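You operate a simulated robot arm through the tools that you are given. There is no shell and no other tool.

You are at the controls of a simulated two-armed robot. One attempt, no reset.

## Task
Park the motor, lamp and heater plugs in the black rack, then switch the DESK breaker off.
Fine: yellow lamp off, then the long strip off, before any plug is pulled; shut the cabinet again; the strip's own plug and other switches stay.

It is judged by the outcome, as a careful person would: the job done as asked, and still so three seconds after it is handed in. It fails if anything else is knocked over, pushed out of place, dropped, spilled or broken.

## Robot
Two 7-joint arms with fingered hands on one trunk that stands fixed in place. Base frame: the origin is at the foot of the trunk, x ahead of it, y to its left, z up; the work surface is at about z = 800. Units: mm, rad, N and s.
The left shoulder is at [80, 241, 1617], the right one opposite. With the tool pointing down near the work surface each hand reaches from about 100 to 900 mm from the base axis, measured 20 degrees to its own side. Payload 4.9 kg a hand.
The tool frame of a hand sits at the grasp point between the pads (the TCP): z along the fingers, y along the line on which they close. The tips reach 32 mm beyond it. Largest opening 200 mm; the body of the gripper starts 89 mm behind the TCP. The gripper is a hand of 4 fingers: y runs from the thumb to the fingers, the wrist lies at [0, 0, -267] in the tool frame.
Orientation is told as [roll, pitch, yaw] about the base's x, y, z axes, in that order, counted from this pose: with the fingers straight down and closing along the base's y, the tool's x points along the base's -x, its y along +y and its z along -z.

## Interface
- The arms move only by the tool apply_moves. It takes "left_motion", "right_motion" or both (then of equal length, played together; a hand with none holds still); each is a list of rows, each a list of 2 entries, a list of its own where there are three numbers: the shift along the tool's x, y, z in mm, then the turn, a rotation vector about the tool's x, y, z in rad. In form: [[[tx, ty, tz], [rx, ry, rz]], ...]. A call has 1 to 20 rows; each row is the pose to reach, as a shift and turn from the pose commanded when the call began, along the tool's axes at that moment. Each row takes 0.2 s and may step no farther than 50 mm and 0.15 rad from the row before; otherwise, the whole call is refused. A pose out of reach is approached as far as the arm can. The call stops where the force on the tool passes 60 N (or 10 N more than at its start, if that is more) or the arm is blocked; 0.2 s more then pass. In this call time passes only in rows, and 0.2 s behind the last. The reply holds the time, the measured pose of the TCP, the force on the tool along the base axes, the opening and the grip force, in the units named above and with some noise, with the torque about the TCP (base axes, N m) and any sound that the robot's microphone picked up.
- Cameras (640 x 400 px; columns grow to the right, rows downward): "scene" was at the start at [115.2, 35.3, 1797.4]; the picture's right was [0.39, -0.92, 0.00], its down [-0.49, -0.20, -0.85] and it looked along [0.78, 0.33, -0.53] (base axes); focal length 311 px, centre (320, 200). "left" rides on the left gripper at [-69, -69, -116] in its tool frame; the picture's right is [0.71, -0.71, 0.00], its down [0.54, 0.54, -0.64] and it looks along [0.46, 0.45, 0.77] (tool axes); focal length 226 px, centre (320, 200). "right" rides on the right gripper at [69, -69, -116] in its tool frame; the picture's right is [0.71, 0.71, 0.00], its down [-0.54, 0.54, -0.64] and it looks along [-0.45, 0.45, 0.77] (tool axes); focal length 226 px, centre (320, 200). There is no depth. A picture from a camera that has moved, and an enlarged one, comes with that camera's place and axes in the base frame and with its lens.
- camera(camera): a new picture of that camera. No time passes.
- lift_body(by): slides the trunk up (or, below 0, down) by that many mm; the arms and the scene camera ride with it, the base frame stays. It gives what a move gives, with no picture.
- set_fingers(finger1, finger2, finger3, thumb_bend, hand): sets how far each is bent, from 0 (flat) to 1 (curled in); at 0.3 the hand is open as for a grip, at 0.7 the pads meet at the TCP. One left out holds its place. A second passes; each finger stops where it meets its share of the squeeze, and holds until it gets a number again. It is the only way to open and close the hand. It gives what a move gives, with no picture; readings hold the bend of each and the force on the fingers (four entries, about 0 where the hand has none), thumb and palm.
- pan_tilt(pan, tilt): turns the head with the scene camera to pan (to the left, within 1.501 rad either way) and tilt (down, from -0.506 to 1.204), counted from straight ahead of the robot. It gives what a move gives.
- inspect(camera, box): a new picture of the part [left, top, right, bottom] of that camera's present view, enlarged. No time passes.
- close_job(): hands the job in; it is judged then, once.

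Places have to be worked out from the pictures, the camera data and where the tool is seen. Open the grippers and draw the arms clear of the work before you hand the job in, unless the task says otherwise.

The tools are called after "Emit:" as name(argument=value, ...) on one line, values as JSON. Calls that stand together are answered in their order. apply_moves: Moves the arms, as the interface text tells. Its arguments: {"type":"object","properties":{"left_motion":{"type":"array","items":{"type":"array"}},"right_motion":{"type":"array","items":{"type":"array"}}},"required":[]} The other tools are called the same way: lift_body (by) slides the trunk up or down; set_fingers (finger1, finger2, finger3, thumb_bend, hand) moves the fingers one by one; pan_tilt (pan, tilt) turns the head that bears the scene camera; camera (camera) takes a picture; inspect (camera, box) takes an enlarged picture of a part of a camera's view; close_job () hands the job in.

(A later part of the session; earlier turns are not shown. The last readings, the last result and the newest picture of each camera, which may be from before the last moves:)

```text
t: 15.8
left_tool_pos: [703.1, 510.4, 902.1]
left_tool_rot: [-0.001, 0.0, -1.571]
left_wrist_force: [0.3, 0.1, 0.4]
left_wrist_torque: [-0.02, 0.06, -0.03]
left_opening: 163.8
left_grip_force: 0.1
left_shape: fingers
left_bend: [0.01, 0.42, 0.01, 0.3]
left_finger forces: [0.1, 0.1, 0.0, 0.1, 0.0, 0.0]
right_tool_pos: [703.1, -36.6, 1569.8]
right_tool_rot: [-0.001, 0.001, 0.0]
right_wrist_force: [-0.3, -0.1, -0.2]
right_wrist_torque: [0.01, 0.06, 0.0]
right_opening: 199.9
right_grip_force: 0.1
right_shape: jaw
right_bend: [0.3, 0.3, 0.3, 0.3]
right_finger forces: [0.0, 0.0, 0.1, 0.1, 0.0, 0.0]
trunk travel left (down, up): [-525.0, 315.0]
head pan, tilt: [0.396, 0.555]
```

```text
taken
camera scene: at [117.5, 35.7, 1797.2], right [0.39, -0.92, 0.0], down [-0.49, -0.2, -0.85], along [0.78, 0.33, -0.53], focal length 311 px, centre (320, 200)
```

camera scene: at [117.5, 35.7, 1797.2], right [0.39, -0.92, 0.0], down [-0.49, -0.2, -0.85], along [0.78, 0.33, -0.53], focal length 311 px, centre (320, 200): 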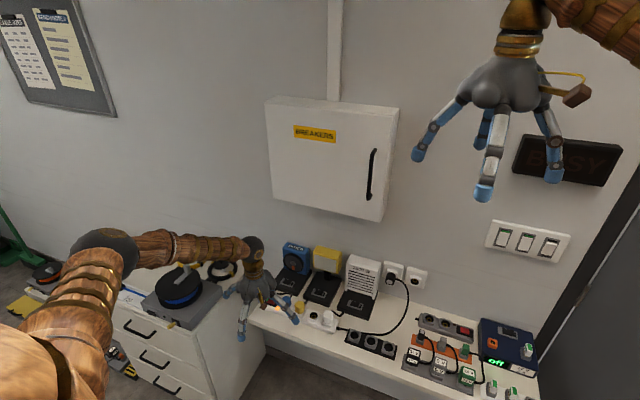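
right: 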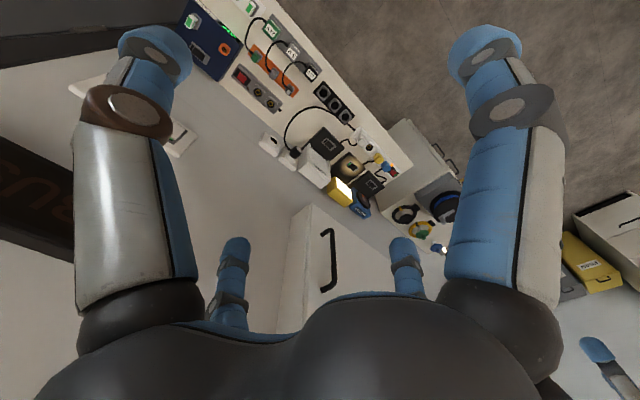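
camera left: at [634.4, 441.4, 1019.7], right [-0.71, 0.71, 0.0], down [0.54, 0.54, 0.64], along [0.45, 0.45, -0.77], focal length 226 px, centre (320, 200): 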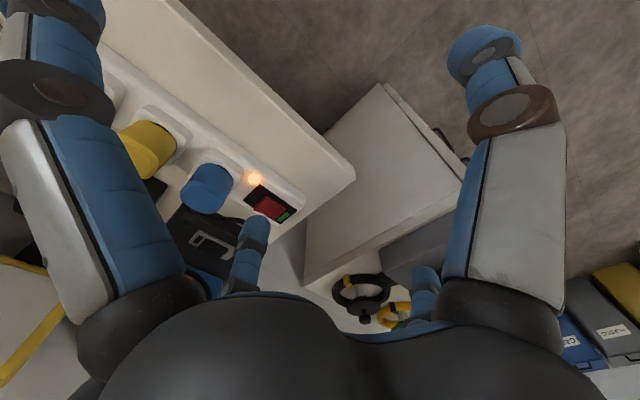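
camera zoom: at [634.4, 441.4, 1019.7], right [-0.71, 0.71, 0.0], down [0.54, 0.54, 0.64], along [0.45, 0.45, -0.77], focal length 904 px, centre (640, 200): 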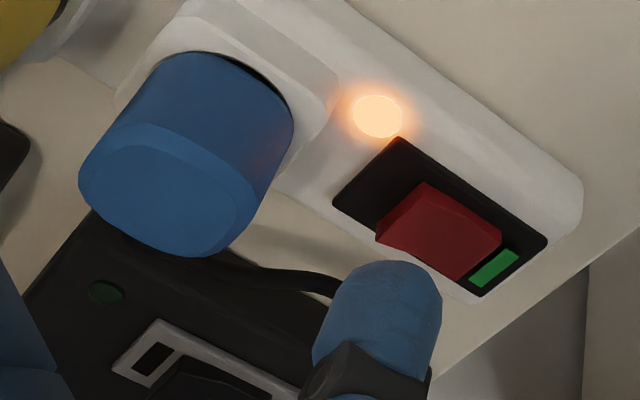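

The strip is still lit, raised end at about (787, 505), fingertip right above. I descend gently in small steps, aiming 3 mm inside that end.

Emit:
apply_moves(left_motion=[[[-1.5, -3, 8], [0, 0, 0]], [[-1.5, -3, 13], [0, 0, 0]], [[-1.5, -3, 16], [0, 0, 0]], [[-1.5, -3, 18], [0, 0, 0]]])

Emit:
inspect(camera="left", box=[160, 150, 320, 250])

```text
t: 16.8
left_tool_pos: [699.5, 506.9, 886.6]
left_tool_rot: [-0.001, 0.001, -1.571]
left_wrist_force: [-0.4, -0.1, 1.0]
left_wrist_torque: [-0.02, 0.0, -0.04]
left_opening: 163.8
left_grip_force: 0.0
left_shape: fingers
left_bend: [0.01, 0.42, 0.01, 0.3]
left_finger forces: [0.0, 0.0, 0.0, 0.1, 0.1, 0.0]
right_tool_pos: [699.3, -37.7, 1571.3]
right_tool_rot: [0.0, 0.001, 0.001]
right_wrist_force: [-0.3, -0.2, -0.6]
right_wrist_torque: [0.02, 0.0, -0.01]
right_opening: 199.7
right_grip_force: 0.1
right_shape: jaw
right_bend: [0.3, 0.3, 0.3, 0.3]
right_finger forces: [0.0, 0.1, 0.0, 0.0, 0.1, 0.1]
trunk travel left (down, up): [-525.0, 315.0]
head pan, tilt: [0.396, 0.555]
```

```text
4.00 times, centred on (240, 200) of left
camera zoom: at [630.7, 439.2, 1003.8], right [-0.71, 0.71, 0.0], down [0.54, 0.54, 0.64], along [0.45, 0.45, -0.77], focal length 904 px, centre (640, 200)
```

zoom: 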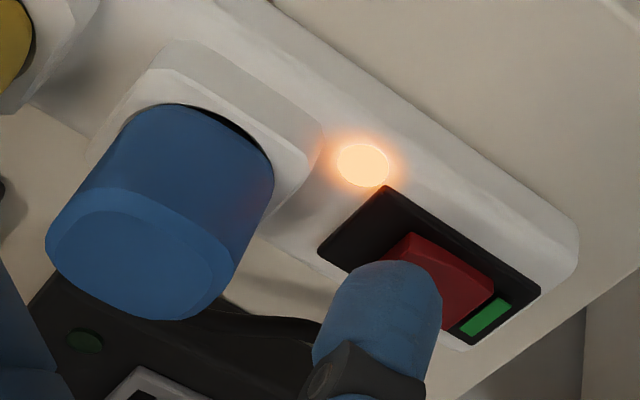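

Not yet in contact; I press on in 2 mm steps.

Emit:
apply_moves(left_motion=[[[0, 0, 2], [0, 0, 0]], [[0, 0, 4], [0, 0, 0]], [[0, 0, 6], [0, 0, 0]], [[0, 0, 8], [0, 0, 0]]])

Emit:
inspect(camera="left", box=[160, 150, 320, 250])

```text
t: 17.8
left_tool_pos: [700.4, 508.7, 878.1]
left_tool_rot: [-0.001, 0.001, -1.571]
left_wrist_force: [0.6, -0.3, 0.3]
left_wrist_torque: [-0.01, 0.01, 0.0]
left_opening: 163.9
left_grip_force: 0.1
left_shape: fingers
left_bend: [0.01, 0.42, 0.01, 0.3]
left_finger forces: [0.0, 0.0, 0.0, 0.0, 0.0, 0.1]
right_tool_pos: [701.8, -36.8, 1571.1]
right_tool_rot: [0.001, -0.001, -0.001]
right_wrist_force: [0.8, -1.1, -0.4]
right_wrist_torque: [0.01, -0.01, -0.01]
right_opening: 200.0
right_grip_force: 0.0
right_shape: jaw
right_bend: [0.3, 0.3, 0.3, 0.3]
right_finger forces: [0.0, 0.1, 0.1, 0.0, 0.0, 0.1]
trunk travel left (down, up): [-525.0, 315.0]
head pan, tilt: [0.396, 0.555]
```

```text
4.00 times, centred on (240, 200) of left
camera zoom: at [631.5, 439.1, 995.5], right [-0.71, 0.71, 0.0], down [0.54, 0.54, 0.64], along [0.45, 0.45, -0.77], focal length 904 px, centre (640, 200)
```

zoom: 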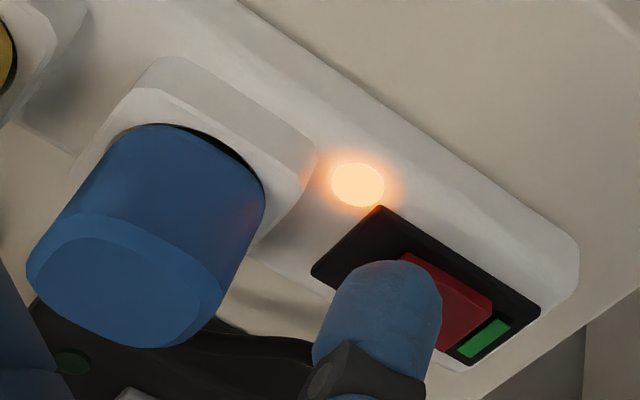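

No contact yet, so the rocker sits lower (≈829); re-triangulated, its raised end is at about (794, 509). I shift 3 mm left and 4 mm forward and go on down.

Emit:
apply_moves(left_motion=[[[3.5, 4, 0], [0, 0, 0]], [[3.5, 4, 2], [0, 0, 0]], [[3.5, 4, 4], [0, 0, 0]], [[3.5, 4, 6], [0, 0, 0]], [[3.5, 4, 8], [0, 0, 0]]])

Emit:
inspect(camera="left", box=[160, 150, 320, 250])

```text
t: 19.0
left_tool_pos: [702.6, 510.6, 871.3]
left_tool_rot: [0.002, -0.001, -1.57]
left_wrist_force: [0.1, -0.4, 6.4]
left_wrist_torque: [0.03, -0.53, -0.01]
left_opening: 164.1
left_grip_force: 2.7
left_shape: fingers
left_bend: [0.01, 0.42, 0.01, 0.3]
left_finger forces: [0.0, 6.2, 0.0, 0.0, 0.0, 0.1]
right_tool_pos: [699.3, -37.8, 1571.6]
right_tool_rot: [-0.001, -0.001, 0.001]
right_wrist_force: [-0.2, 0.5, -0.8]
right_wrist_torque: [0.02, -0.02, 0.0]
right_opening: 199.8
right_grip_force: 0.0
right_shape: jaw
right_bend: [0.3, 0.3, 0.3, 0.3]
right_finger forces: [0.0, 0.0, 0.1, 0.0, 0.0, 0.0]
trunk travel left (down, up): [-525.0, 315.0]
head pan, tilt: [0.396, 0.555]
heard: click
```

```text
4.00 times, centred on (240, 200) of left
camera zoom: at [634.5, 442.2, 988.6], right [-0.71, 0.71, 0.0], down [0.54, 0.54, 0.64], along [0.46, 0.45, -0.77], focal length 904 px, centre (640, 200)
```

zoom: 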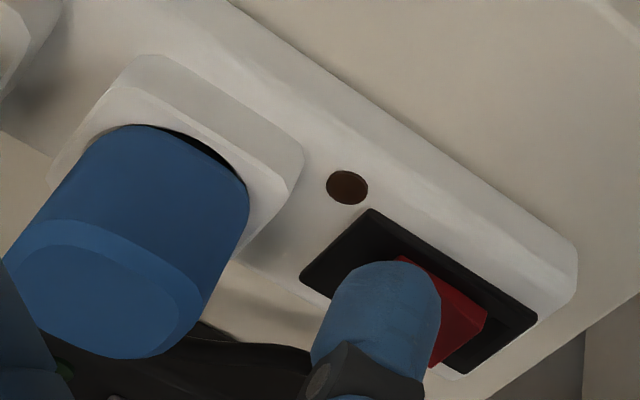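

Click heard, pilot light out and flag hidden: the long strip is off. I now lift, and move above the heater plug (top centre ≈ (798, 291, 866)), which I pull first so the neighbouring fingers have room.

Emit:
apply_moves(left_motion=[[[0, 0, -40], [0, 0, 0]], [[0, 0, -80], [0, 0, 0]], [[0, 0, -120], [0, 0, 0]], [[-44, 18.6, -120], [0, 0, 0]], [[-88, 37.2, -120], [0, 0, 0]], [[-132, 55.8, -120], [0, 0, 0]], [[-176, 74.4, -120], [0, 0, 0]], [[-220, 93, -120], [0, 0, 0]]])

Emit:
set_fingers(hand="left", finger1=0.0, finger2=0.52, finger3=1.0, thumb_bend=0.52)

Emit:
camera(camera="left")

Emit:
inspect(camera="scene", box=[240, 200, 432, 320])

```text
t: 20.8
left_tool_pos: [797.6, 289.5, 990.1]
left_tool_rot: [-0.001, 0.0, -1.569]
left_wrist_force: [-0.1, 0.0, -0.6]
left_wrist_torque: [-0.03, 0.05, -0.01]
left_opening: 163.9
left_grip_force: 0.0
left_shape: fingers
left_bend: [0.01, 0.42, 0.01, 0.3]
left_finger forces: [0.1, 0.1, 0.1, 0.1, 0.0, 0.0]
right_tool_pos: [702.8, -40.1, 1569.3]
right_tool_rot: [0.001, 0.003, 0.001]
right_wrist_force: [0.6, 0.2, 0.5]
right_wrist_torque: [0.03, 0.01, 0.0]
right_opening: 199.7
right_grip_force: 0.2
right_shape: jaw
right_bend: [0.3, 0.3, 0.3, 0.3]
right_finger forces: [0.0, 0.0, 0.1, 0.0, 0.2, 0.1]
trunk travel left (down, up): [-525.0, 315.0]
head pan, tilt: [0.396, 0.555]
```

```text
t: 21.8
left_tool_pos: [795.6, 292.3, 990.6]
left_tool_rot: [-0.001, 0.0, -1.572]
left_wrist_force: [0.9, -0.3, -0.1]
left_wrist_torque: [-0.01, -0.02, 0.01]
left_opening: 138.1
left_grip_force: 0.1
left_shape: fingers
left_bend: [0.01, 0.52, 1.0, 0.52]
left_finger forces: [0.0, 0.0, 0.0, 0.0, 0.0, 0.1]
right_tool_pos: [700.4, -35.6, 1570.7]
right_tool_rot: [0.0, 0.001, 0.002]
right_wrist_force: [0.3, 0.4, 0.7]
right_wrist_torque: [0.0, -0.01, 0.0]
right_opening: 199.8
right_grip_force: 0.1
right_shape: jaw
right_bend: [0.3, 0.3, 0.3, 0.3]
right_finger forces: [0.0, 0.0, 0.0, 0.1, 0.0, 0.0]
trunk travel left (down, up): [-525.0, 315.0]
head pan, tilt: [0.396, 0.555]
```

```text
taken
camera left: at [727.7, 223.6, 1107.8], right [-0.71, 0.71, 0.0], down [0.54, 0.54, 0.64], along [0.45, 0.45, -0.77], focal length 226 px, centre (320, 200)
```

left: 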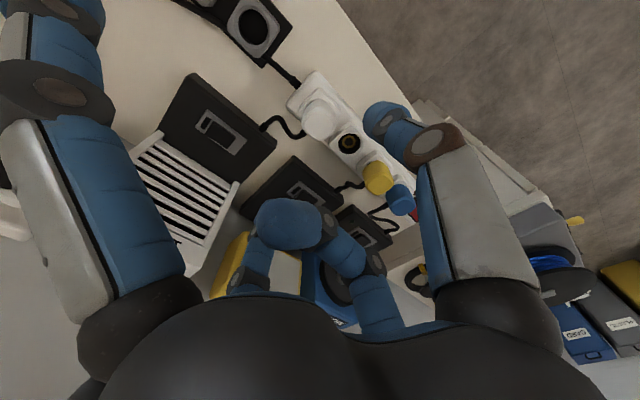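

```text
3.33 times, centred on (336, 260) of scene
camera zoom: at [114.7, 35.9, 1797.4], right [0.39, -0.92, 0.0], down [-0.49, -0.2, -0.85], along [0.78, 0.33, -0.53], focal length 1037 px, centre (267, 0)
```

zoom: 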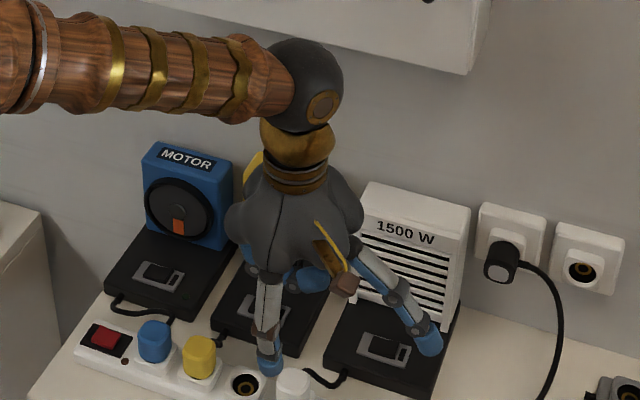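

The heater plug is centred under the hand. I lower to about 925 and look again before closing in.

Emit:
apply_moves(left_motion=[[[0, 0, 25], [0, 0, 0]], [[0, 0, 50], [0, 0, 0]], [[0, 0, 65], [0, 0, 0]]])

Emit:
inspect(camera="left", box=[200, 70, 440, 220])

Emit:
inspect(camera="scene", box=[280, 260, 376, 320])

```text
t: 22.6
left_tool_pos: [797.2, 290.8, 924.5]
left_tool_rot: [-0.001, -0.001, -1.571]
left_wrist_force: [1.2, 0.4, 0.1]
left_wrist_torque: [-0.02, 0.04, 0.0]
left_opening: 137.8
left_grip_force: 0.1
left_shape: fingers
left_bend: [0.01, 0.52, 1.0, 0.52]
left_finger forces: [0.0, 0.1, 0.0, 0.0, 0.1, 0.1]
right_tool_pos: [700.9, -37.0, 1570.9]
right_tool_rot: [0.0, -0.003, 0.0]
right_wrist_force: [0.0, 0.2, -0.3]
right_wrist_torque: [0.0, -0.02, 0.02]
right_opening: 200.2
right_grip_force: 0.0
right_shape: jaw
right_bend: [0.3, 0.3, 0.3, 0.3]
right_finger forces: [0.1, 0.0, 0.0, 0.1, 0.0, 0.0]
trunk travel left (down, up): [-525.0, 315.0]
head pan, tilt: [0.396, 0.555]
```

```text
2.67 times, centred on (320, 145) of left
camera zoom: at [728.7, 222.3, 1041.7], right [-0.71, 0.71, 0.0], down [0.54, 0.54, 0.64], along [0.45, 0.45, -0.77], focal length 603 px, centre (320, 347)
```

zoom: 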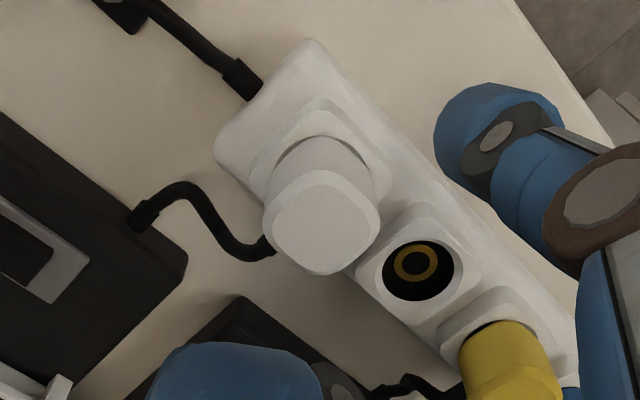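

```text
6.67 times, centred on (328, 290) of scene
camera zoom: at [115.4, 35.1, 1797.4], right [0.39, -0.92, 0.0], down [-0.49, -0.2, -0.85], along [0.78, 0.33, -0.53], focal length 2074 px, centre (267, -400)
```

zoom: 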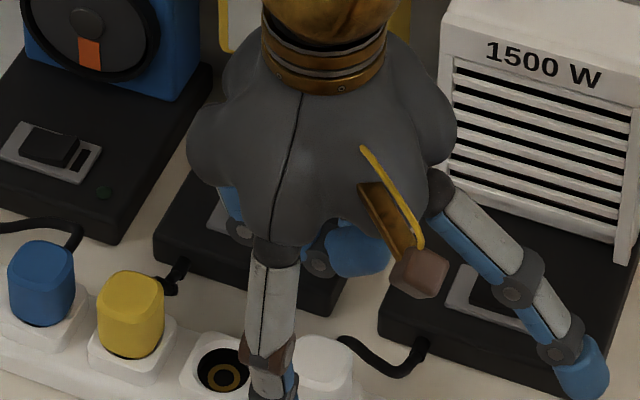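

The plug's top centre reads (795, 290, 866), within 2 mm of the tool axis. I lower to z≈886 so the tips straddle the plug just above its socket block.

Emit:
apply_moves(left_motion=[[[-0.5, -1.5, 15], [0, 0, 0]], [[-0.5, -1.5, 28], [0, 0, 0]], [[-0.5, -1.5, 34], [0, 0, 0]], [[-0.5, -1.5, 38], [0, 0, 0]]])

Emit:
inspect(camera="left", box=[200, 70, 440, 220])

Emit:
inspect(camera="scene", box=[280, 260, 376, 320])

```text
t: 23.6
left_tool_pos: [795.4, 289.9, 887.6]
left_tool_rot: [0.0, 0.001, -1.571]
left_wrist_force: [0.2, 0.1, 1.1]
left_wrist_torque: [-0.03, 0.03, 0.02]
left_opening: 138.0
left_grip_force: 0.1
left_shape: fingers
left_bend: [0.01, 0.52, 1.0, 0.52]
left_finger forces: [0.0, 0.0, 0.0, 0.1, 0.1, 0.0]
right_tool_pos: [701.5, -38.3, 1571.9]
right_tool_rot: [-0.001, 0.001, 0.001]
right_wrist_force: [0.7, -0.1, 0.6]
right_wrist_torque: [0.01, -0.01, 0.0]
right_opening: 199.8
right_grip_force: 0.0
right_shape: jaw
right_bend: [0.3, 0.3, 0.3, 0.3]
right_finger forces: [0.0, 0.1, 0.0, 0.0, 0.1, 0.0]
trunk travel left (down, up): [-525.0, 315.0]
head pan, tilt: [0.396, 0.555]
```

```text
2.67 times, centred on (320, 145) of left
camera zoom: at [726.7, 221.8, 1004.5], right [-0.71, 0.71, 0.0], down [0.54, 0.54, 0.64], along [0.45, 0.45, -0.77], focal length 603 px, centre (320, 347)
```

zoom: 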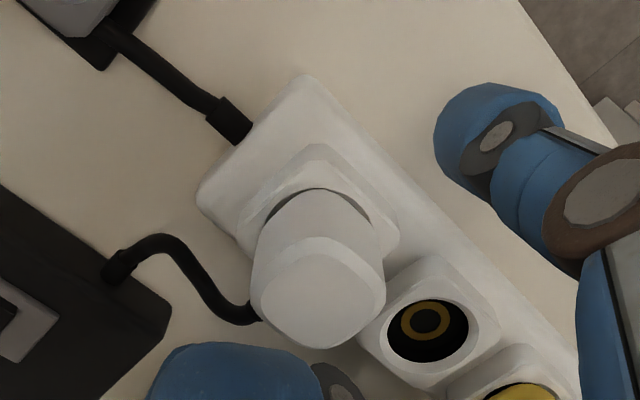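

```text
6.67 times, centred on (328, 290) of scene
camera zoom: at [115.3, 35.3, 1797.4], right [0.39, -0.92, 0.0], down [-0.49, -0.2, -0.85], along [0.78, 0.33, -0.53], focal length 2074 px, centre (267, -400)
```

zoom: 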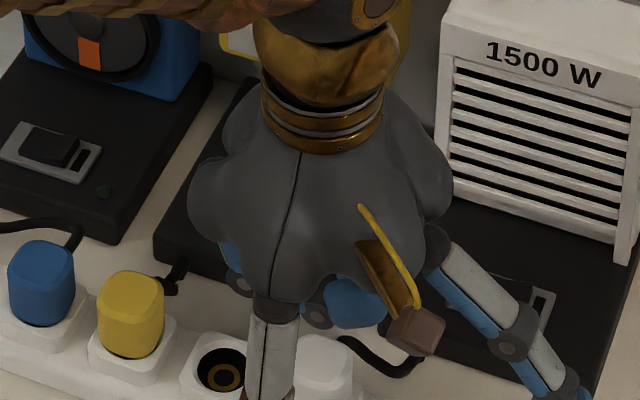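

Thumb and finger 2 are on either side (front/back) of the plug with clearance. I close those two on it.

Emit:
set_fingers(hand="left", finger2=0.75, thumb_bend=0.75)

Emit:
inspect(camera="left", box=[200, 70, 440, 220])

```text
t: 24.6
left_tool_pos: [794.7, 290.3, 887.9]
left_tool_rot: [-0.001, 0.0, -1.57]
left_wrist_force: [-9.9, 0.0, -3.3]
left_wrist_torque: [0.03, 0.25, 0.03]
left_opening: 128.5
left_grip_force: 13.9
left_shape: fingers
left_bend: [0.01, 0.64, 1.0, 0.66]
left_finger forces: [0.0, 8.8, 0.0, 0.0, 19.0, 0.1]
right_tool_pos: [699.9, -36.7, 1571.5]
right_tool_rot: [0.0, -0.001, 0.0]
right_wrist_force: [0.2, 0.8, -0.2]
right_wrist_torque: [-0.01, 0.01, 0.0]
right_opening: 200.2
right_grip_force: 0.0
right_shape: jaw
right_bend: [0.3, 0.3, 0.3, 0.3]
right_finger forces: [0.0, 0.1, 0.1, 0.0, 0.1, 0.0]
trunk travel left (down, up): [-525.0, 315.0]
head pan, tilt: [0.396, 0.555]
```

```text
2.67 times, centred on (320, 145) of left
camera zoom: at [725.7, 221.9, 1004.6], right [-0.71, 0.71, 0.0], down [0.54, 0.54, 0.64], along [0.45, 0.45, -0.77], focal length 603 px, centre (320, 347)
```

zoom: 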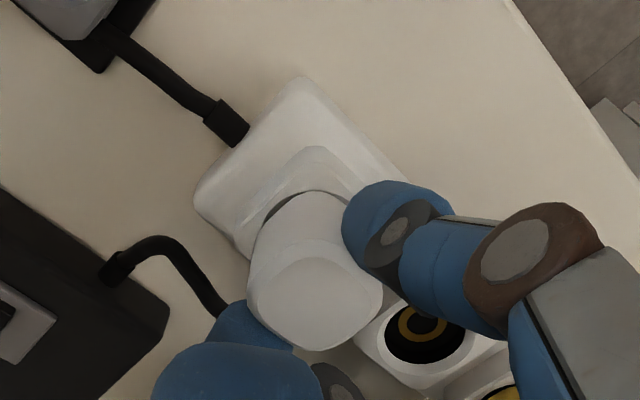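

Both pads hold the plug (19 N thumb, 9 N finger 2). I pull straight up in small steps.

Emit:
apply_moves(left_motion=[[[0, 0, -4], [0, 0, 0]], [[0, 0, -8], [0, 0, 0]], [[0, 0, -12], [0, 0, 0]], [[0, 0, -16], [0, 0, 0]]])

Emit:
inspect(camera="left", box=[200, 70, 440, 220])

Emit:
inspect(camera="scene", box=[280, 260, 376, 320])

```text
t: 25.6
left_tool_pos: [794.5, 290.8, 903.6]
left_tool_rot: [0.001, -0.001, -1.571]
left_wrist_force: [-0.6, 0.0, 0.0]
left_wrist_torque: [0.02, 0.04, 0.0]
left_opening: 127.2
left_grip_force: 13.0
left_shape: fingers
left_bend: [0.01, 0.62, 1.0, 0.68]
left_finger forces: [0.0, 13.6, 0.0, 0.1, 13.3, 0.1]
right_tool_pos: [701.1, -37.9, 1570.4]
right_tool_rot: [0.0, 0.0, 0.001]
right_wrist_force: [0.3, -0.9, -0.1]
right_wrist_torque: [-0.01, 0.01, -0.01]
right_opening: 199.8
right_grip_force: 0.1
right_shape: jaw
right_bend: [0.3, 0.3, 0.3, 0.3]
right_finger forces: [0.0, 0.0, 0.1, 0.0, 0.0, 0.1]
trunk travel left (down, up): [-525.0, 315.0]
head pan, tilt: [0.396, 0.555]
```

```text
2.67 times, centred on (320, 145) of left
camera zoom: at [726.6, 221.8, 1020.7], right [-0.71, 0.71, 0.0], down [0.54, 0.54, 0.64], along [0.45, 0.45, -0.77], focal length 603 px, centre (320, 347)
```

zoom: 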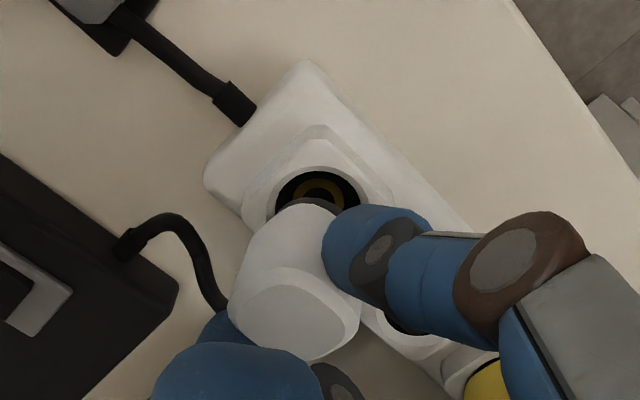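

```text
6.67 times, centred on (328, 290) of scene
camera zoom: at [115.2, 35.2, 1797.4], right [0.39, -0.92, 0.0], down [-0.49, -0.2, -0.85], along [0.78, 0.33, -0.53], focal length 2074 px, centre (267, -400)
```

zoom: 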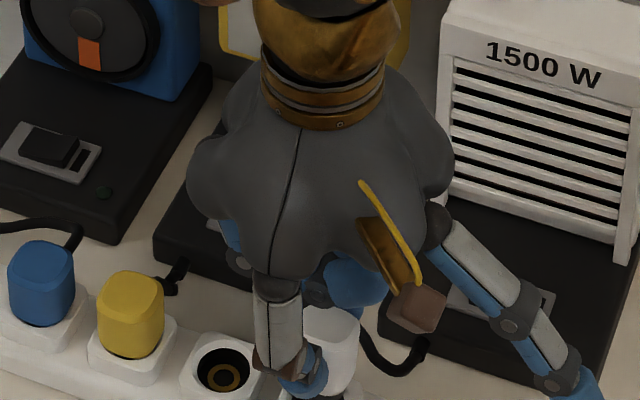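

The plug is out of its socket and held (13 N each side). I raise it well clear and check its attitude in the hand.

Emit:
apply_moves(left_motion=[[[0, 0, -25], [0, 0, 0]], [[0, 0, -50], [0, 0, 0]], [[0, 0, -80], [0, 0, 0]]])

Emit:
inspect(camera="left", box=[200, 70, 440, 220])

Emit:
inspect(camera="scene", box=[280, 250, 376, 310])

Emit:
camera(camera="scene")

```text
t: 26.4
left_tool_pos: [794.7, 290.2, 983.3]
left_tool_rot: [-0.001, 0.0, -1.571]
left_wrist_force: [0.0, 0.5, -0.9]
left_wrist_torque: [0.01, 0.01, 0.03]
left_opening: 127.3
left_grip_force: 13.8
left_shape: fingers
left_bend: [0.01, 0.62, 1.0, 0.68]
left_finger forces: [0.0, 13.4, 0.1, 0.0, 13.3, 0.0]
right_tool_pos: [701.4, -36.5, 1571.3]
right_tool_rot: [-0.001, 0.0, 0.002]
right_wrist_force: [0.4, -0.3, -0.2]
right_wrist_torque: [0.02, 0.01, 0.0]
right_opening: 199.9
right_grip_force: 0.1
right_shape: jaw
right_bend: [0.3, 0.3, 0.3, 0.3]
right_finger forces: [0.0, 0.0, 0.0, 0.1, 0.0, 0.0]
trunk travel left (down, up): [-525.0, 315.0]
head pan, tilt: [0.396, 0.555]
```

```text
2.67 times, centred on (320, 145) of left
camera zoom: at [725.9, 221.7, 1101.1], right [-0.71, 0.71, 0.0], down [0.54, 0.54, 0.64], along [0.45, 0.45, -0.77], focal length 603 px, centre (320, 347)
```

zoom: 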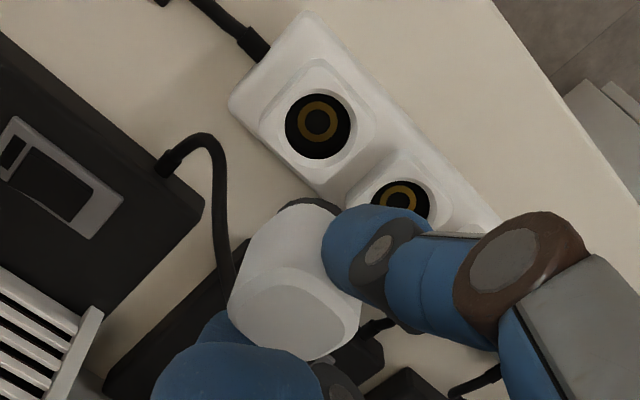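

```text
6.67 times, centred on (328, 280) of scene
camera zoom: at [114.7, 34.9, 1797.3], right [0.39, -0.92, 0.0], down [-0.49, -0.2, -0.85], along [0.78, 0.33, -0.53], focal length 2074 px, centre (267, -333)
```

zoom: 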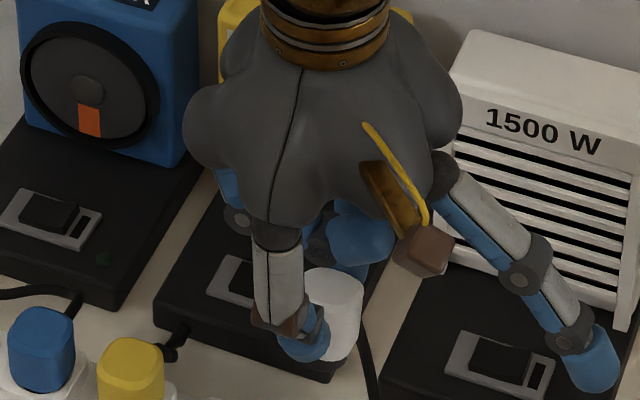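

```text
taken
camera scene: at [114.7, 34.9, 1797.3], right [0.39, -0.92, 0.0], down [-0.49, -0.2, -0.85], along [0.78, 0.33, -0.53], focal length 311 px, centre (320, 200)
```

scene: 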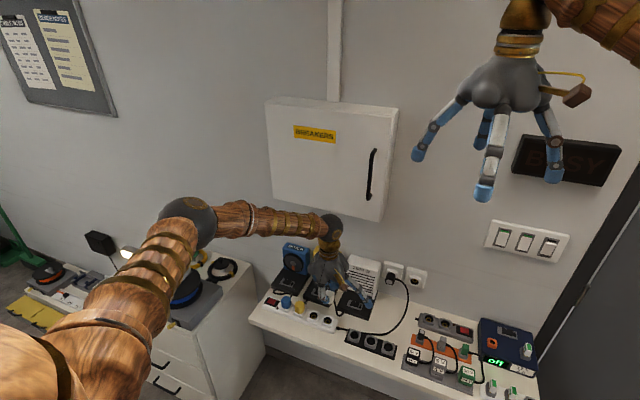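

The plug has shifted about 9 mm forward in the hand; I zoom in to judge its tilt and underside.

Emit:
inspect(camera="left", box=[270, 130, 366, 190])

Emit:
inspect(camera="scene", box=[312, 282, 344, 302])

Emit:
inspect(camera="right", box=[240, 60, 480, 210])

```text
6.67 times, centred on (318, 160) of left
camera zoom: at [725.9, 221.7, 1101.1], right [-0.71, 0.71, 0.0], down [0.54, 0.54, 0.64], along [0.45, 0.45, -0.77], focal length 1507 px, centre (333, 467)
```

zoom: 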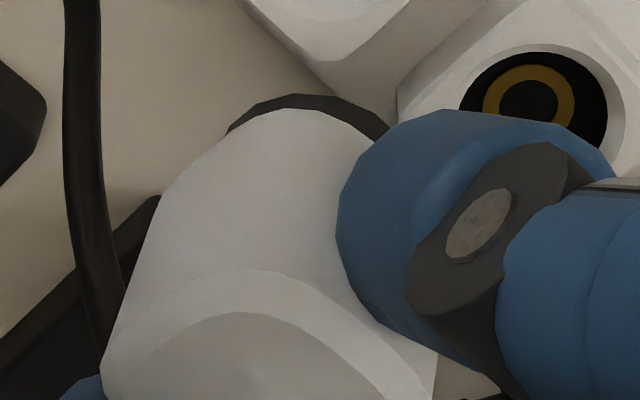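

```text
16.00 times, centred on (328, 292) of scene
camera zoom: at [114.7, 34.9, 1797.3], right [0.39, -0.92, 0.0], down [-0.49, -0.2, -0.85], along [0.78, 0.33, -0.53], focal length 4977 px, centre (192, -1272)
```

zoom: 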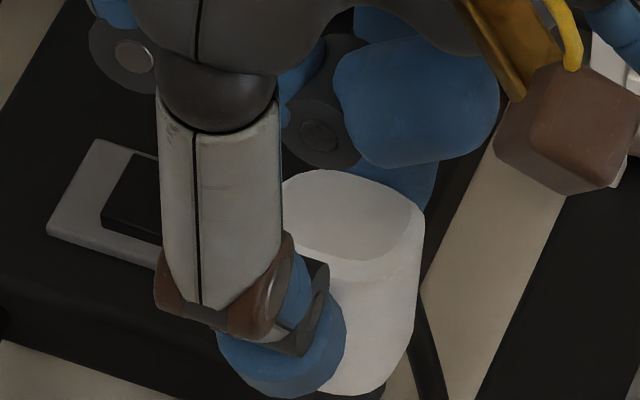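

```text
2.67 times, centred on (360, 135) of right
camera zoom: at [632.1, -107.1, 1686.3], right [-0.71, 0.71, 0.0], down [0.54, 0.54, 0.64], along [0.45, 0.45, -0.77], focal length 603 px, centre (213, 373)
```

zoom: 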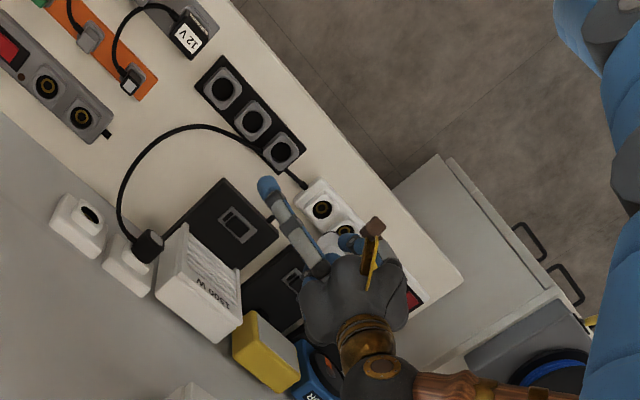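

The plug looks slightly tilted (lower end a bit toward me). To judge insertion I bring the right hand to the right side as a viewing camera, looking toward the rack, well clear of the left arm.

Emit:
apply_moves(right_motion=[[[10, -17, 44], [-0.05, 0, 0]], [[20, -34, 88], [-0.1, 0, 0]], [[31, -52, 132], [-0.15, 0, 0]], [[41, -69, 177], [-0.2, 0, 0]], [[51, -86, 221], [-0.25, 0, 0]], [[62, -103, 265], [-0.3, 0, 0]], [[72, -121, 309], [-0.35, 0, 0]], [[83, -138, 353], [-0.4, 0, 0]], [[93, -155, 397], [-0.45, 0, 0]], [[103, -172, 442], [-0.5, 0, 0]], [[114, -190, 486], [-0.55, 0, 0]], [[124, -207, 530], [-0.6, 0, 0]]])

Emit:
camera(camera="right")

Emit:
camera(camera="scene")

```text
t: 29.0
left_tool_pos: [795.5, 289.3, 983.8]
left_tool_rot: [0.001, -0.001, -1.57]
left_wrist_force: [0.2, -0.5, -0.8]
left_wrist_torque: [0.02, 0.03, -0.03]
left_opening: 127.3
left_grip_force: 13.4
left_shape: fingers
left_bend: [0.01, 0.62, 1.0, 0.68]
left_finger forces: [0.0, 13.5, 0.0, 0.0, 13.4, 0.0]
right_tool_pos: [577.2, -244.5, 1039.4]
right_tool_rot: [0.6, -0.004, 0.001]
right_wrist_force: [0.3, 0.1, 0.4]
right_wrist_torque: [-0.01, -0.02, 0.01]
right_opening: 199.9
right_grip_force: 0.1
right_shape: jaw
right_bend: [0.3, 0.3, 0.3, 0.3]
right_finger forces: [0.0, 0.1, 0.0, 0.1, 0.0, 0.1]
trunk travel left (down, up): [-525.0, 315.0]
head pan, tilt: [0.396, 0.555]
```

```text
taken
camera right: at [508.0, -367.5, 1096.0], right [-0.71, 0.58, 0.4], down [0.54, 0.08, 0.84], along [0.45, 0.81, -0.37], focal length 226 px, centre (320, 200)
```

right: 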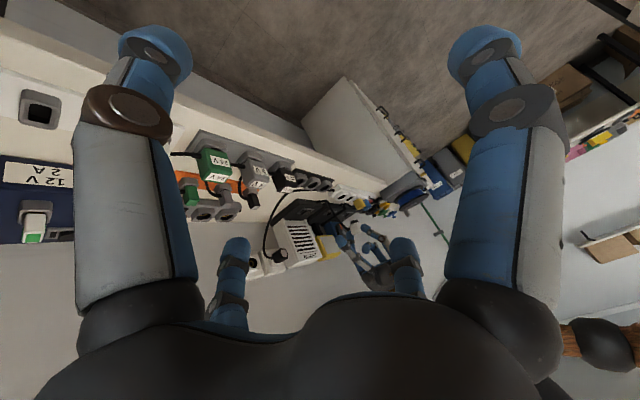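

```text
taken
camera scene: at [114.9, 35.0, 1797.5], right [0.39, -0.92, 0.0], down [-0.49, -0.2, -0.85], along [0.78, 0.33, -0.53], focal length 311 px, centre (320, 200)
```

scene: 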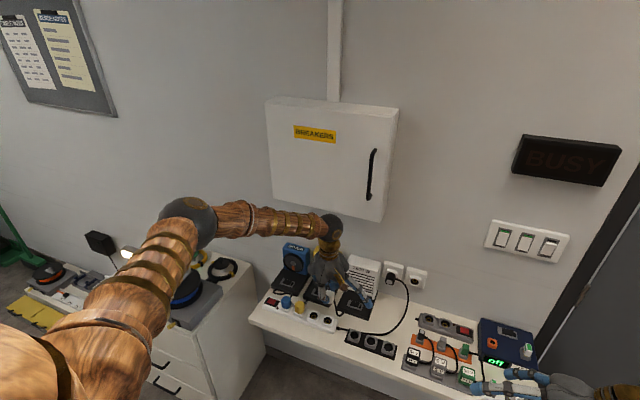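

Good side view. I zoom in on the held plug, the rack and the neighbouring adapters.

Emit:
inspect(camera="right", box=[260, 150, 420, 250])

Emit:
inspect(camera="right", box=[230, 140, 358, 220])

Emit:
inspect(camera="right", box=[330, 190, 394, 230])

```text
4.00 times, centred on (340, 200) of right
camera zoom: at [508.0, -367.5, 1096.0], right [-0.71, 0.58, 0.4], down [0.54, 0.08, 0.84], along [0.45, 0.81, -0.37], focal length 904 px, centre (240, 200)
```

zoom: 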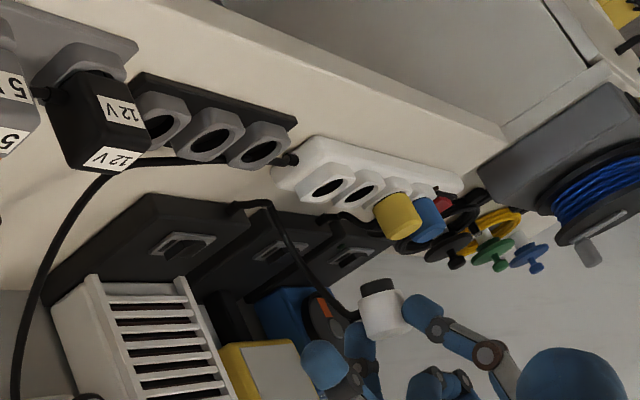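

```text
5.00 times, centred on (294, 180) of right
camera zoom: at [508.0, -367.5, 1096.0], right [-0.71, 0.58, 0.4], down [0.54, 0.08, 0.84], along [0.45, 0.81, -0.37], focal length 1130 px, centre (450, 300)
```

zoom: 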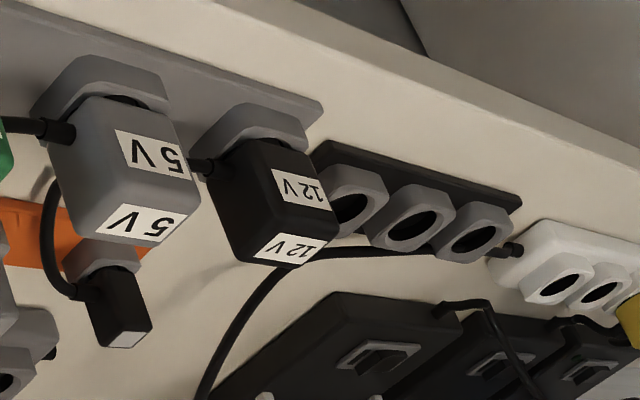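

```text
10.00 times, centred on (362, 210) of right
camera zoom: at [508.0, -367.5, 1096.0], right [-0.71, 0.58, 0.4], down [0.54, 0.08, 0.84], along [0.45, 0.81, -0.37], focal length 2261 px, centre (-100, 100)
```

zoom: 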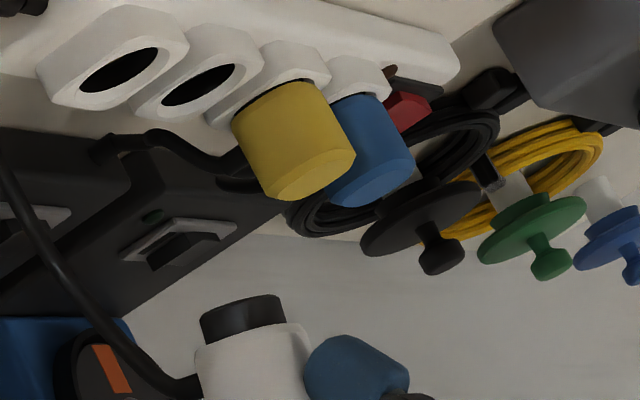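

The plug (dark cylindrical end up in this inverted picture) looks tilted; I zoom further to measure.

Emit:
inspect(camera="right", box=[344, 214, 376, 234])

Emit:
inspect(camera="right", box=[346, 204, 394, 234])

```text
16.00 times, centred on (360, 224) of right
camera zoom: at [508.0, -367.5, 1096.0], right [-0.71, 0.58, 0.4], down [0.54, 0.08, 0.84], along [0.45, 0.81, -0.37], focal length 3617 px, centre (-320, -184)
```

zoom: 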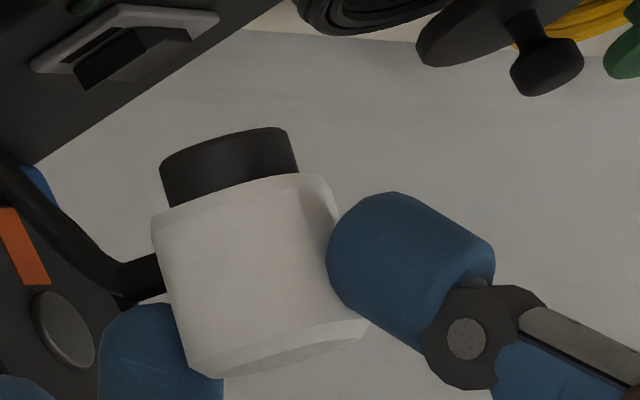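

```text
13.33 times, centred on (370, 219) of right
camera zoom: at [508.0, -367.5, 1096.0], right [-0.71, 0.58, 0.4], down [0.54, 0.08, 0.84], along [0.45, 0.81, -0.37], focal length 3014 px, centre (-347, -53)
```

zoom: 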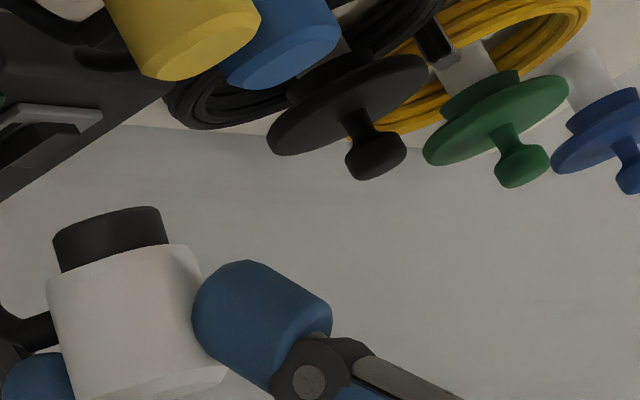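

Combining the two views, the plug leans about 0.25 rad in the x–z plane (its lower end toward me). Slots triangulate to x≈790, y≈186/126/66 with rims at z≈818. I move above slot 3 while pitching the hand so the plug stands upright.

Emit:
apply_moves(left_motion=[[[-37, -3, 4], [-0.042, 0, 0]], [[-75, -7, 8], [-0.083, 0, 0]], [[-112, -10, 12], [-0.125, 0, 0]], [[-149, -13, 16], [-0.167, 0, 0]], [[-187, -17, 20], [-0.208, 0, 0]], [[-224, -20, 23], [-0.25, 0, 0]]])

Emit:
camera(camera="right")

Emit:
inspect(camera="right", box=[240, 130, 400, 230])

Emit:
inspect(camera="scene", box=[330, 280, 426, 340])

Emit:
inspect(camera="left", box=[200, 50, 440, 200])

```text
t: 30.4
left_tool_pos: [773.8, 66.9, 960.7]
left_tool_rot: [0.251, 0.001, -1.567]
left_wrist_force: [-0.1, 0.0, -0.5]
left_wrist_torque: [-0.01, 0.02, -0.04]
left_opening: 127.6
left_grip_force: 13.3
left_shape: fingers
left_bend: [0.01, 0.62, 1.0, 0.68]
left_finger forces: [0.1, 13.3, 0.0, 0.0, 13.3, 0.0]
right_tool_pos: [576.4, -246.4, 1040.8]
right_tool_rot: [0.602, 0.0, 0.001]
right_wrist_force: [-0.6, -0.9, -0.2]
right_wrist_torque: [0.03, -0.04, 0.0]
right_opening: 199.7
right_grip_force: 0.0
right_shape: jaw
right_bend: [0.3, 0.3, 0.3, 0.3]
right_finger forces: [0.0, 0.0, 0.1, 0.0, 0.0, 0.0]
trunk travel left (down, up): [-525.0, 315.0]
head pan, tilt: [0.396, 0.555]
```

```text
taken
camera right: at [508.6, -368.6, 1095.8], right [-0.71, 0.58, 0.4], down [0.54, 0.08, 0.84], along [0.45, 0.81, -0.37], focal length 226 px, centre (320, 200)
```

right: 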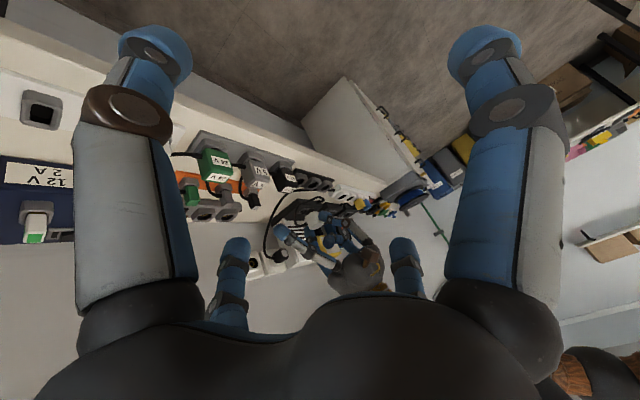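

```text
4.00 times, centred on (320, 180) of right
camera zoom: at [508.6, -368.6, 1095.8], right [-0.71, 0.58, 0.4], down [0.54, 0.08, 0.84], along [0.45, 0.81, -0.37], focal length 904 px, centre (320, 280)
```

zoom: 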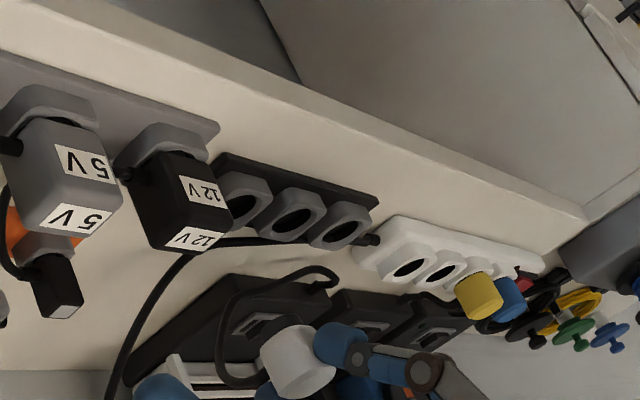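

```text
6.67 times, centred on (378, 310) of scene
camera zoom: at [115.4, 32.9, 1797.4], right [0.39, -0.92, 0.0], down [-0.49, -0.2, -0.85], along [0.78, 0.33, -0.53], focal length 2074 px, centre (-67, -533)
```

zoom: 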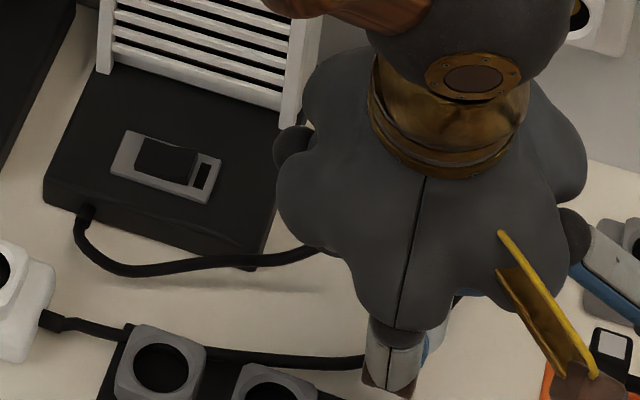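

```text
2.67 times, centred on (320, 125) of left
camera zoom: at [679.4, -2.3, 1057.4], right [-0.69, 0.71, -0.17], down [0.37, 0.54, 0.76], along [0.63, 0.46, -0.63], focal length 603 px, centre (320, 400)
```

zoom: 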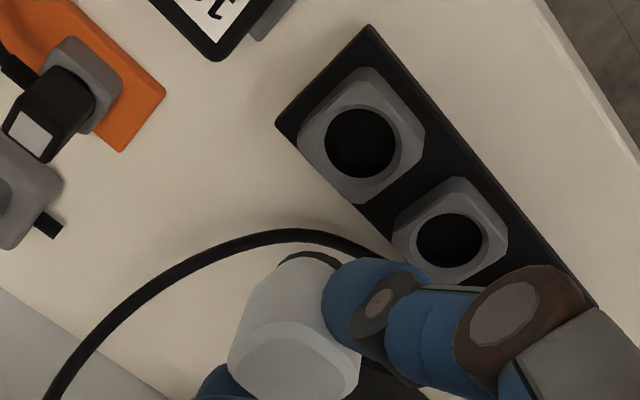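

The cord simply follows. I zoom on the plug again from the right camera and the left one to check uprightness and offset from slot 3's hole.

Emit:
inspect(camera="right", box=[296, 200, 344, 230])

Emit:
inspect(camera="left", box=[270, 110, 366, 200])

Emit:
inspect(camera="scene", box=[374, 320, 406, 340])

```text
13.33 times, centred on (320, 215) of right
camera zoom: at [508.6, -368.6, 1095.8], right [-0.71, 0.58, 0.4], down [0.54, 0.08, 0.84], along [0.45, 0.81, -0.37], focal length 3014 px, centre (320, 0)
```

zoom: 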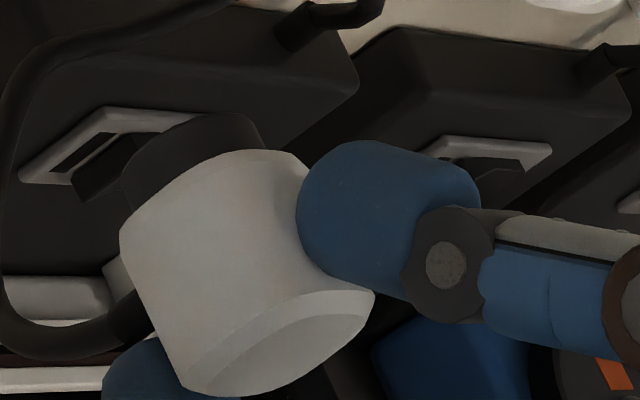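

```text
4.44 times, centred on (318, 155) of left
camera zoom: at [679.4, -2.3, 1057.4], right [-0.69, 0.71, -0.17], down [0.37, 0.54, 0.76], along [0.63, 0.46, -0.63], focal length 1005 px, centre (329, 400)
```

zoom: 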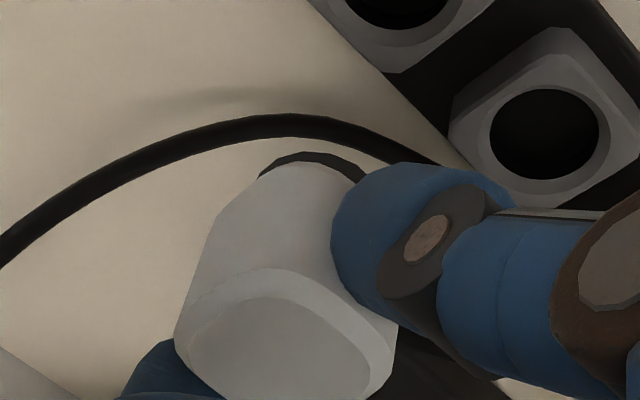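

```text
16.00 times, centred on (390, 330) of scene
camera zoom: at [115.4, 32.9, 1797.4], right [0.39, -0.92, 0.0], down [-0.49, -0.2, -0.85], along [0.78, 0.33, -0.53], focal length 4977 px, centre (-800, -1880)
```

zoom: 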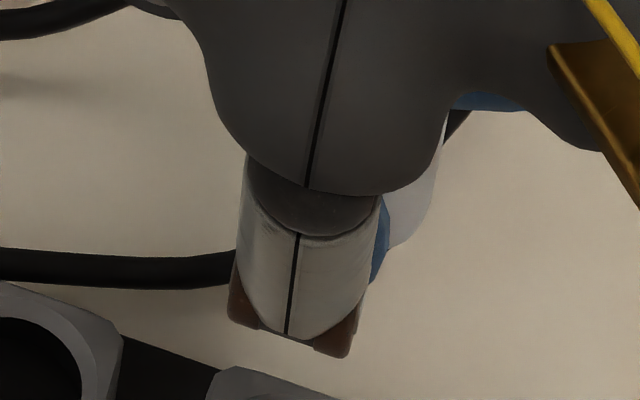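

The plug is now upright within a couple of degrees, top centre ≈ (791, 66, 941); slot 3's hole is at about (785, 65). I yaw slightly (0.25 rad) about the vertical so open finger 1 clears the 5 V adapter, shift, and lower to hover ~30 mm above the hole.

Emit:
apply_moves(left_motion=[[[-2.8, -2.5, -0.7], [0, 0.031, -0.121]], [[-5.6, -4.9, -1.3], [0, 0.062, -0.242]], [[-5.6, -10.4, 20.5], [0, 0.062, -0.242]], [[-5.6, -16, 42.3], [0, 0.062, -0.242]]])

Emit:
inspect(camera="left", box=[200, 50, 440, 200])

Emit:
inspect(camera="right", box=[240, 150, 368, 230])

Emit:
inspect(camera="scene", box=[340, 290, 436, 350])

```text
t: 31.4
left_tool_pos: [770.4, 60.8, 916.1]
left_tool_rot: [0.25, 0.001, -1.32]
left_wrist_force: [-0.3, 0.2, 0.1]
left_wrist_torque: [0.03, 0.02, 0.01]
left_opening: 127.3
left_grip_force: 13.9
left_shape: fingers
left_bend: [0.01, 0.62, 1.0, 0.68]
left_finger forces: [0.0, 13.2, 0.0, 0.0, 13.2, 0.0]
right_tool_pos: [576.5, -245.5, 1039.1]
right_tool_rot: [0.601, 0.001, -0.001]
right_wrist_force: [-0.6, -0.9, -0.1]
right_wrist_torque: [-0.02, 0.01, -0.01]
right_opening: 199.7
right_grip_force: 0.0
right_shape: jaw
right_bend: [0.3, 0.3, 0.3, 0.3]
right_finger forces: [0.0, 0.0, 0.1, 0.0, 0.1, 0.0]
trunk travel left (down, up): [-525.0, 315.0]
head pan, tilt: [0.396, 0.555]
```

```text
2.67 times, centred on (320, 125) of left
camera zoom: at [695.6, -29.3, 1012.1], right [-0.84, 0.51, -0.17], down [0.22, 0.62, 0.76], along [0.5, 0.6, -0.63], focal length 603 px, centre (320, 400)
```

zoom: 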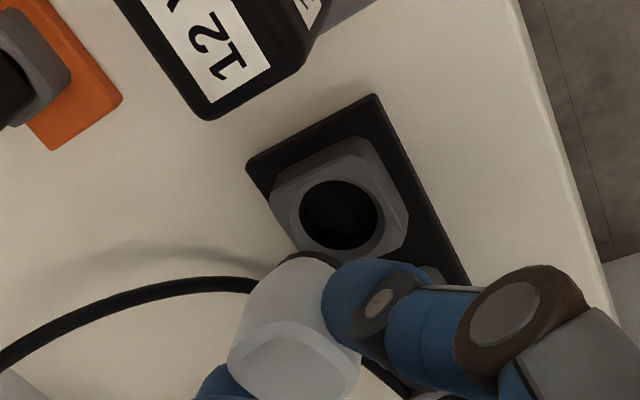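

```text
5.00 times, centred on (304, 190) of right
camera zoom: at [508.9, -367.3, 1096.1], right [-0.71, 0.58, 0.4], down [0.54, 0.08, 0.84], along [0.45, 0.81, -0.38], focal length 1130 px, centre (400, 250)
```

zoom: 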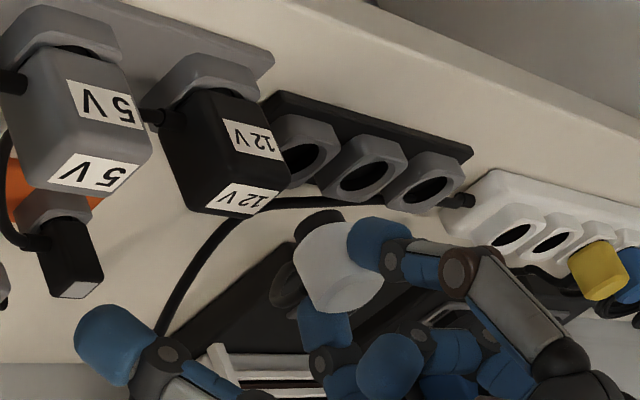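

```text
6.67 times, centred on (388, 320) of scene
camera zoom: at [116.0, 35.0, 1797.3], right [0.39, -0.92, 0.0], down [-0.49, -0.2, -0.85], along [0.78, 0.33, -0.53], focal length 2074 px, centre (-133, -600)
```

zoom: 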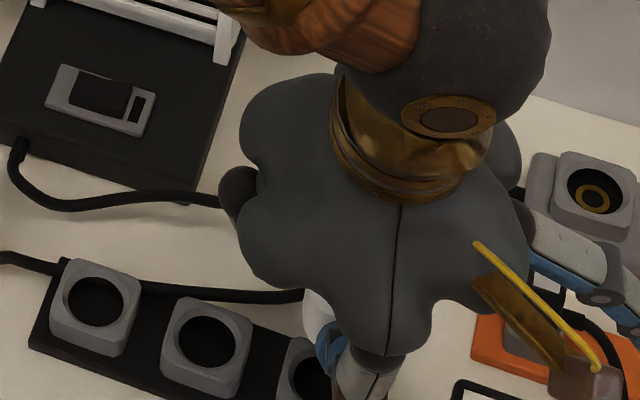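

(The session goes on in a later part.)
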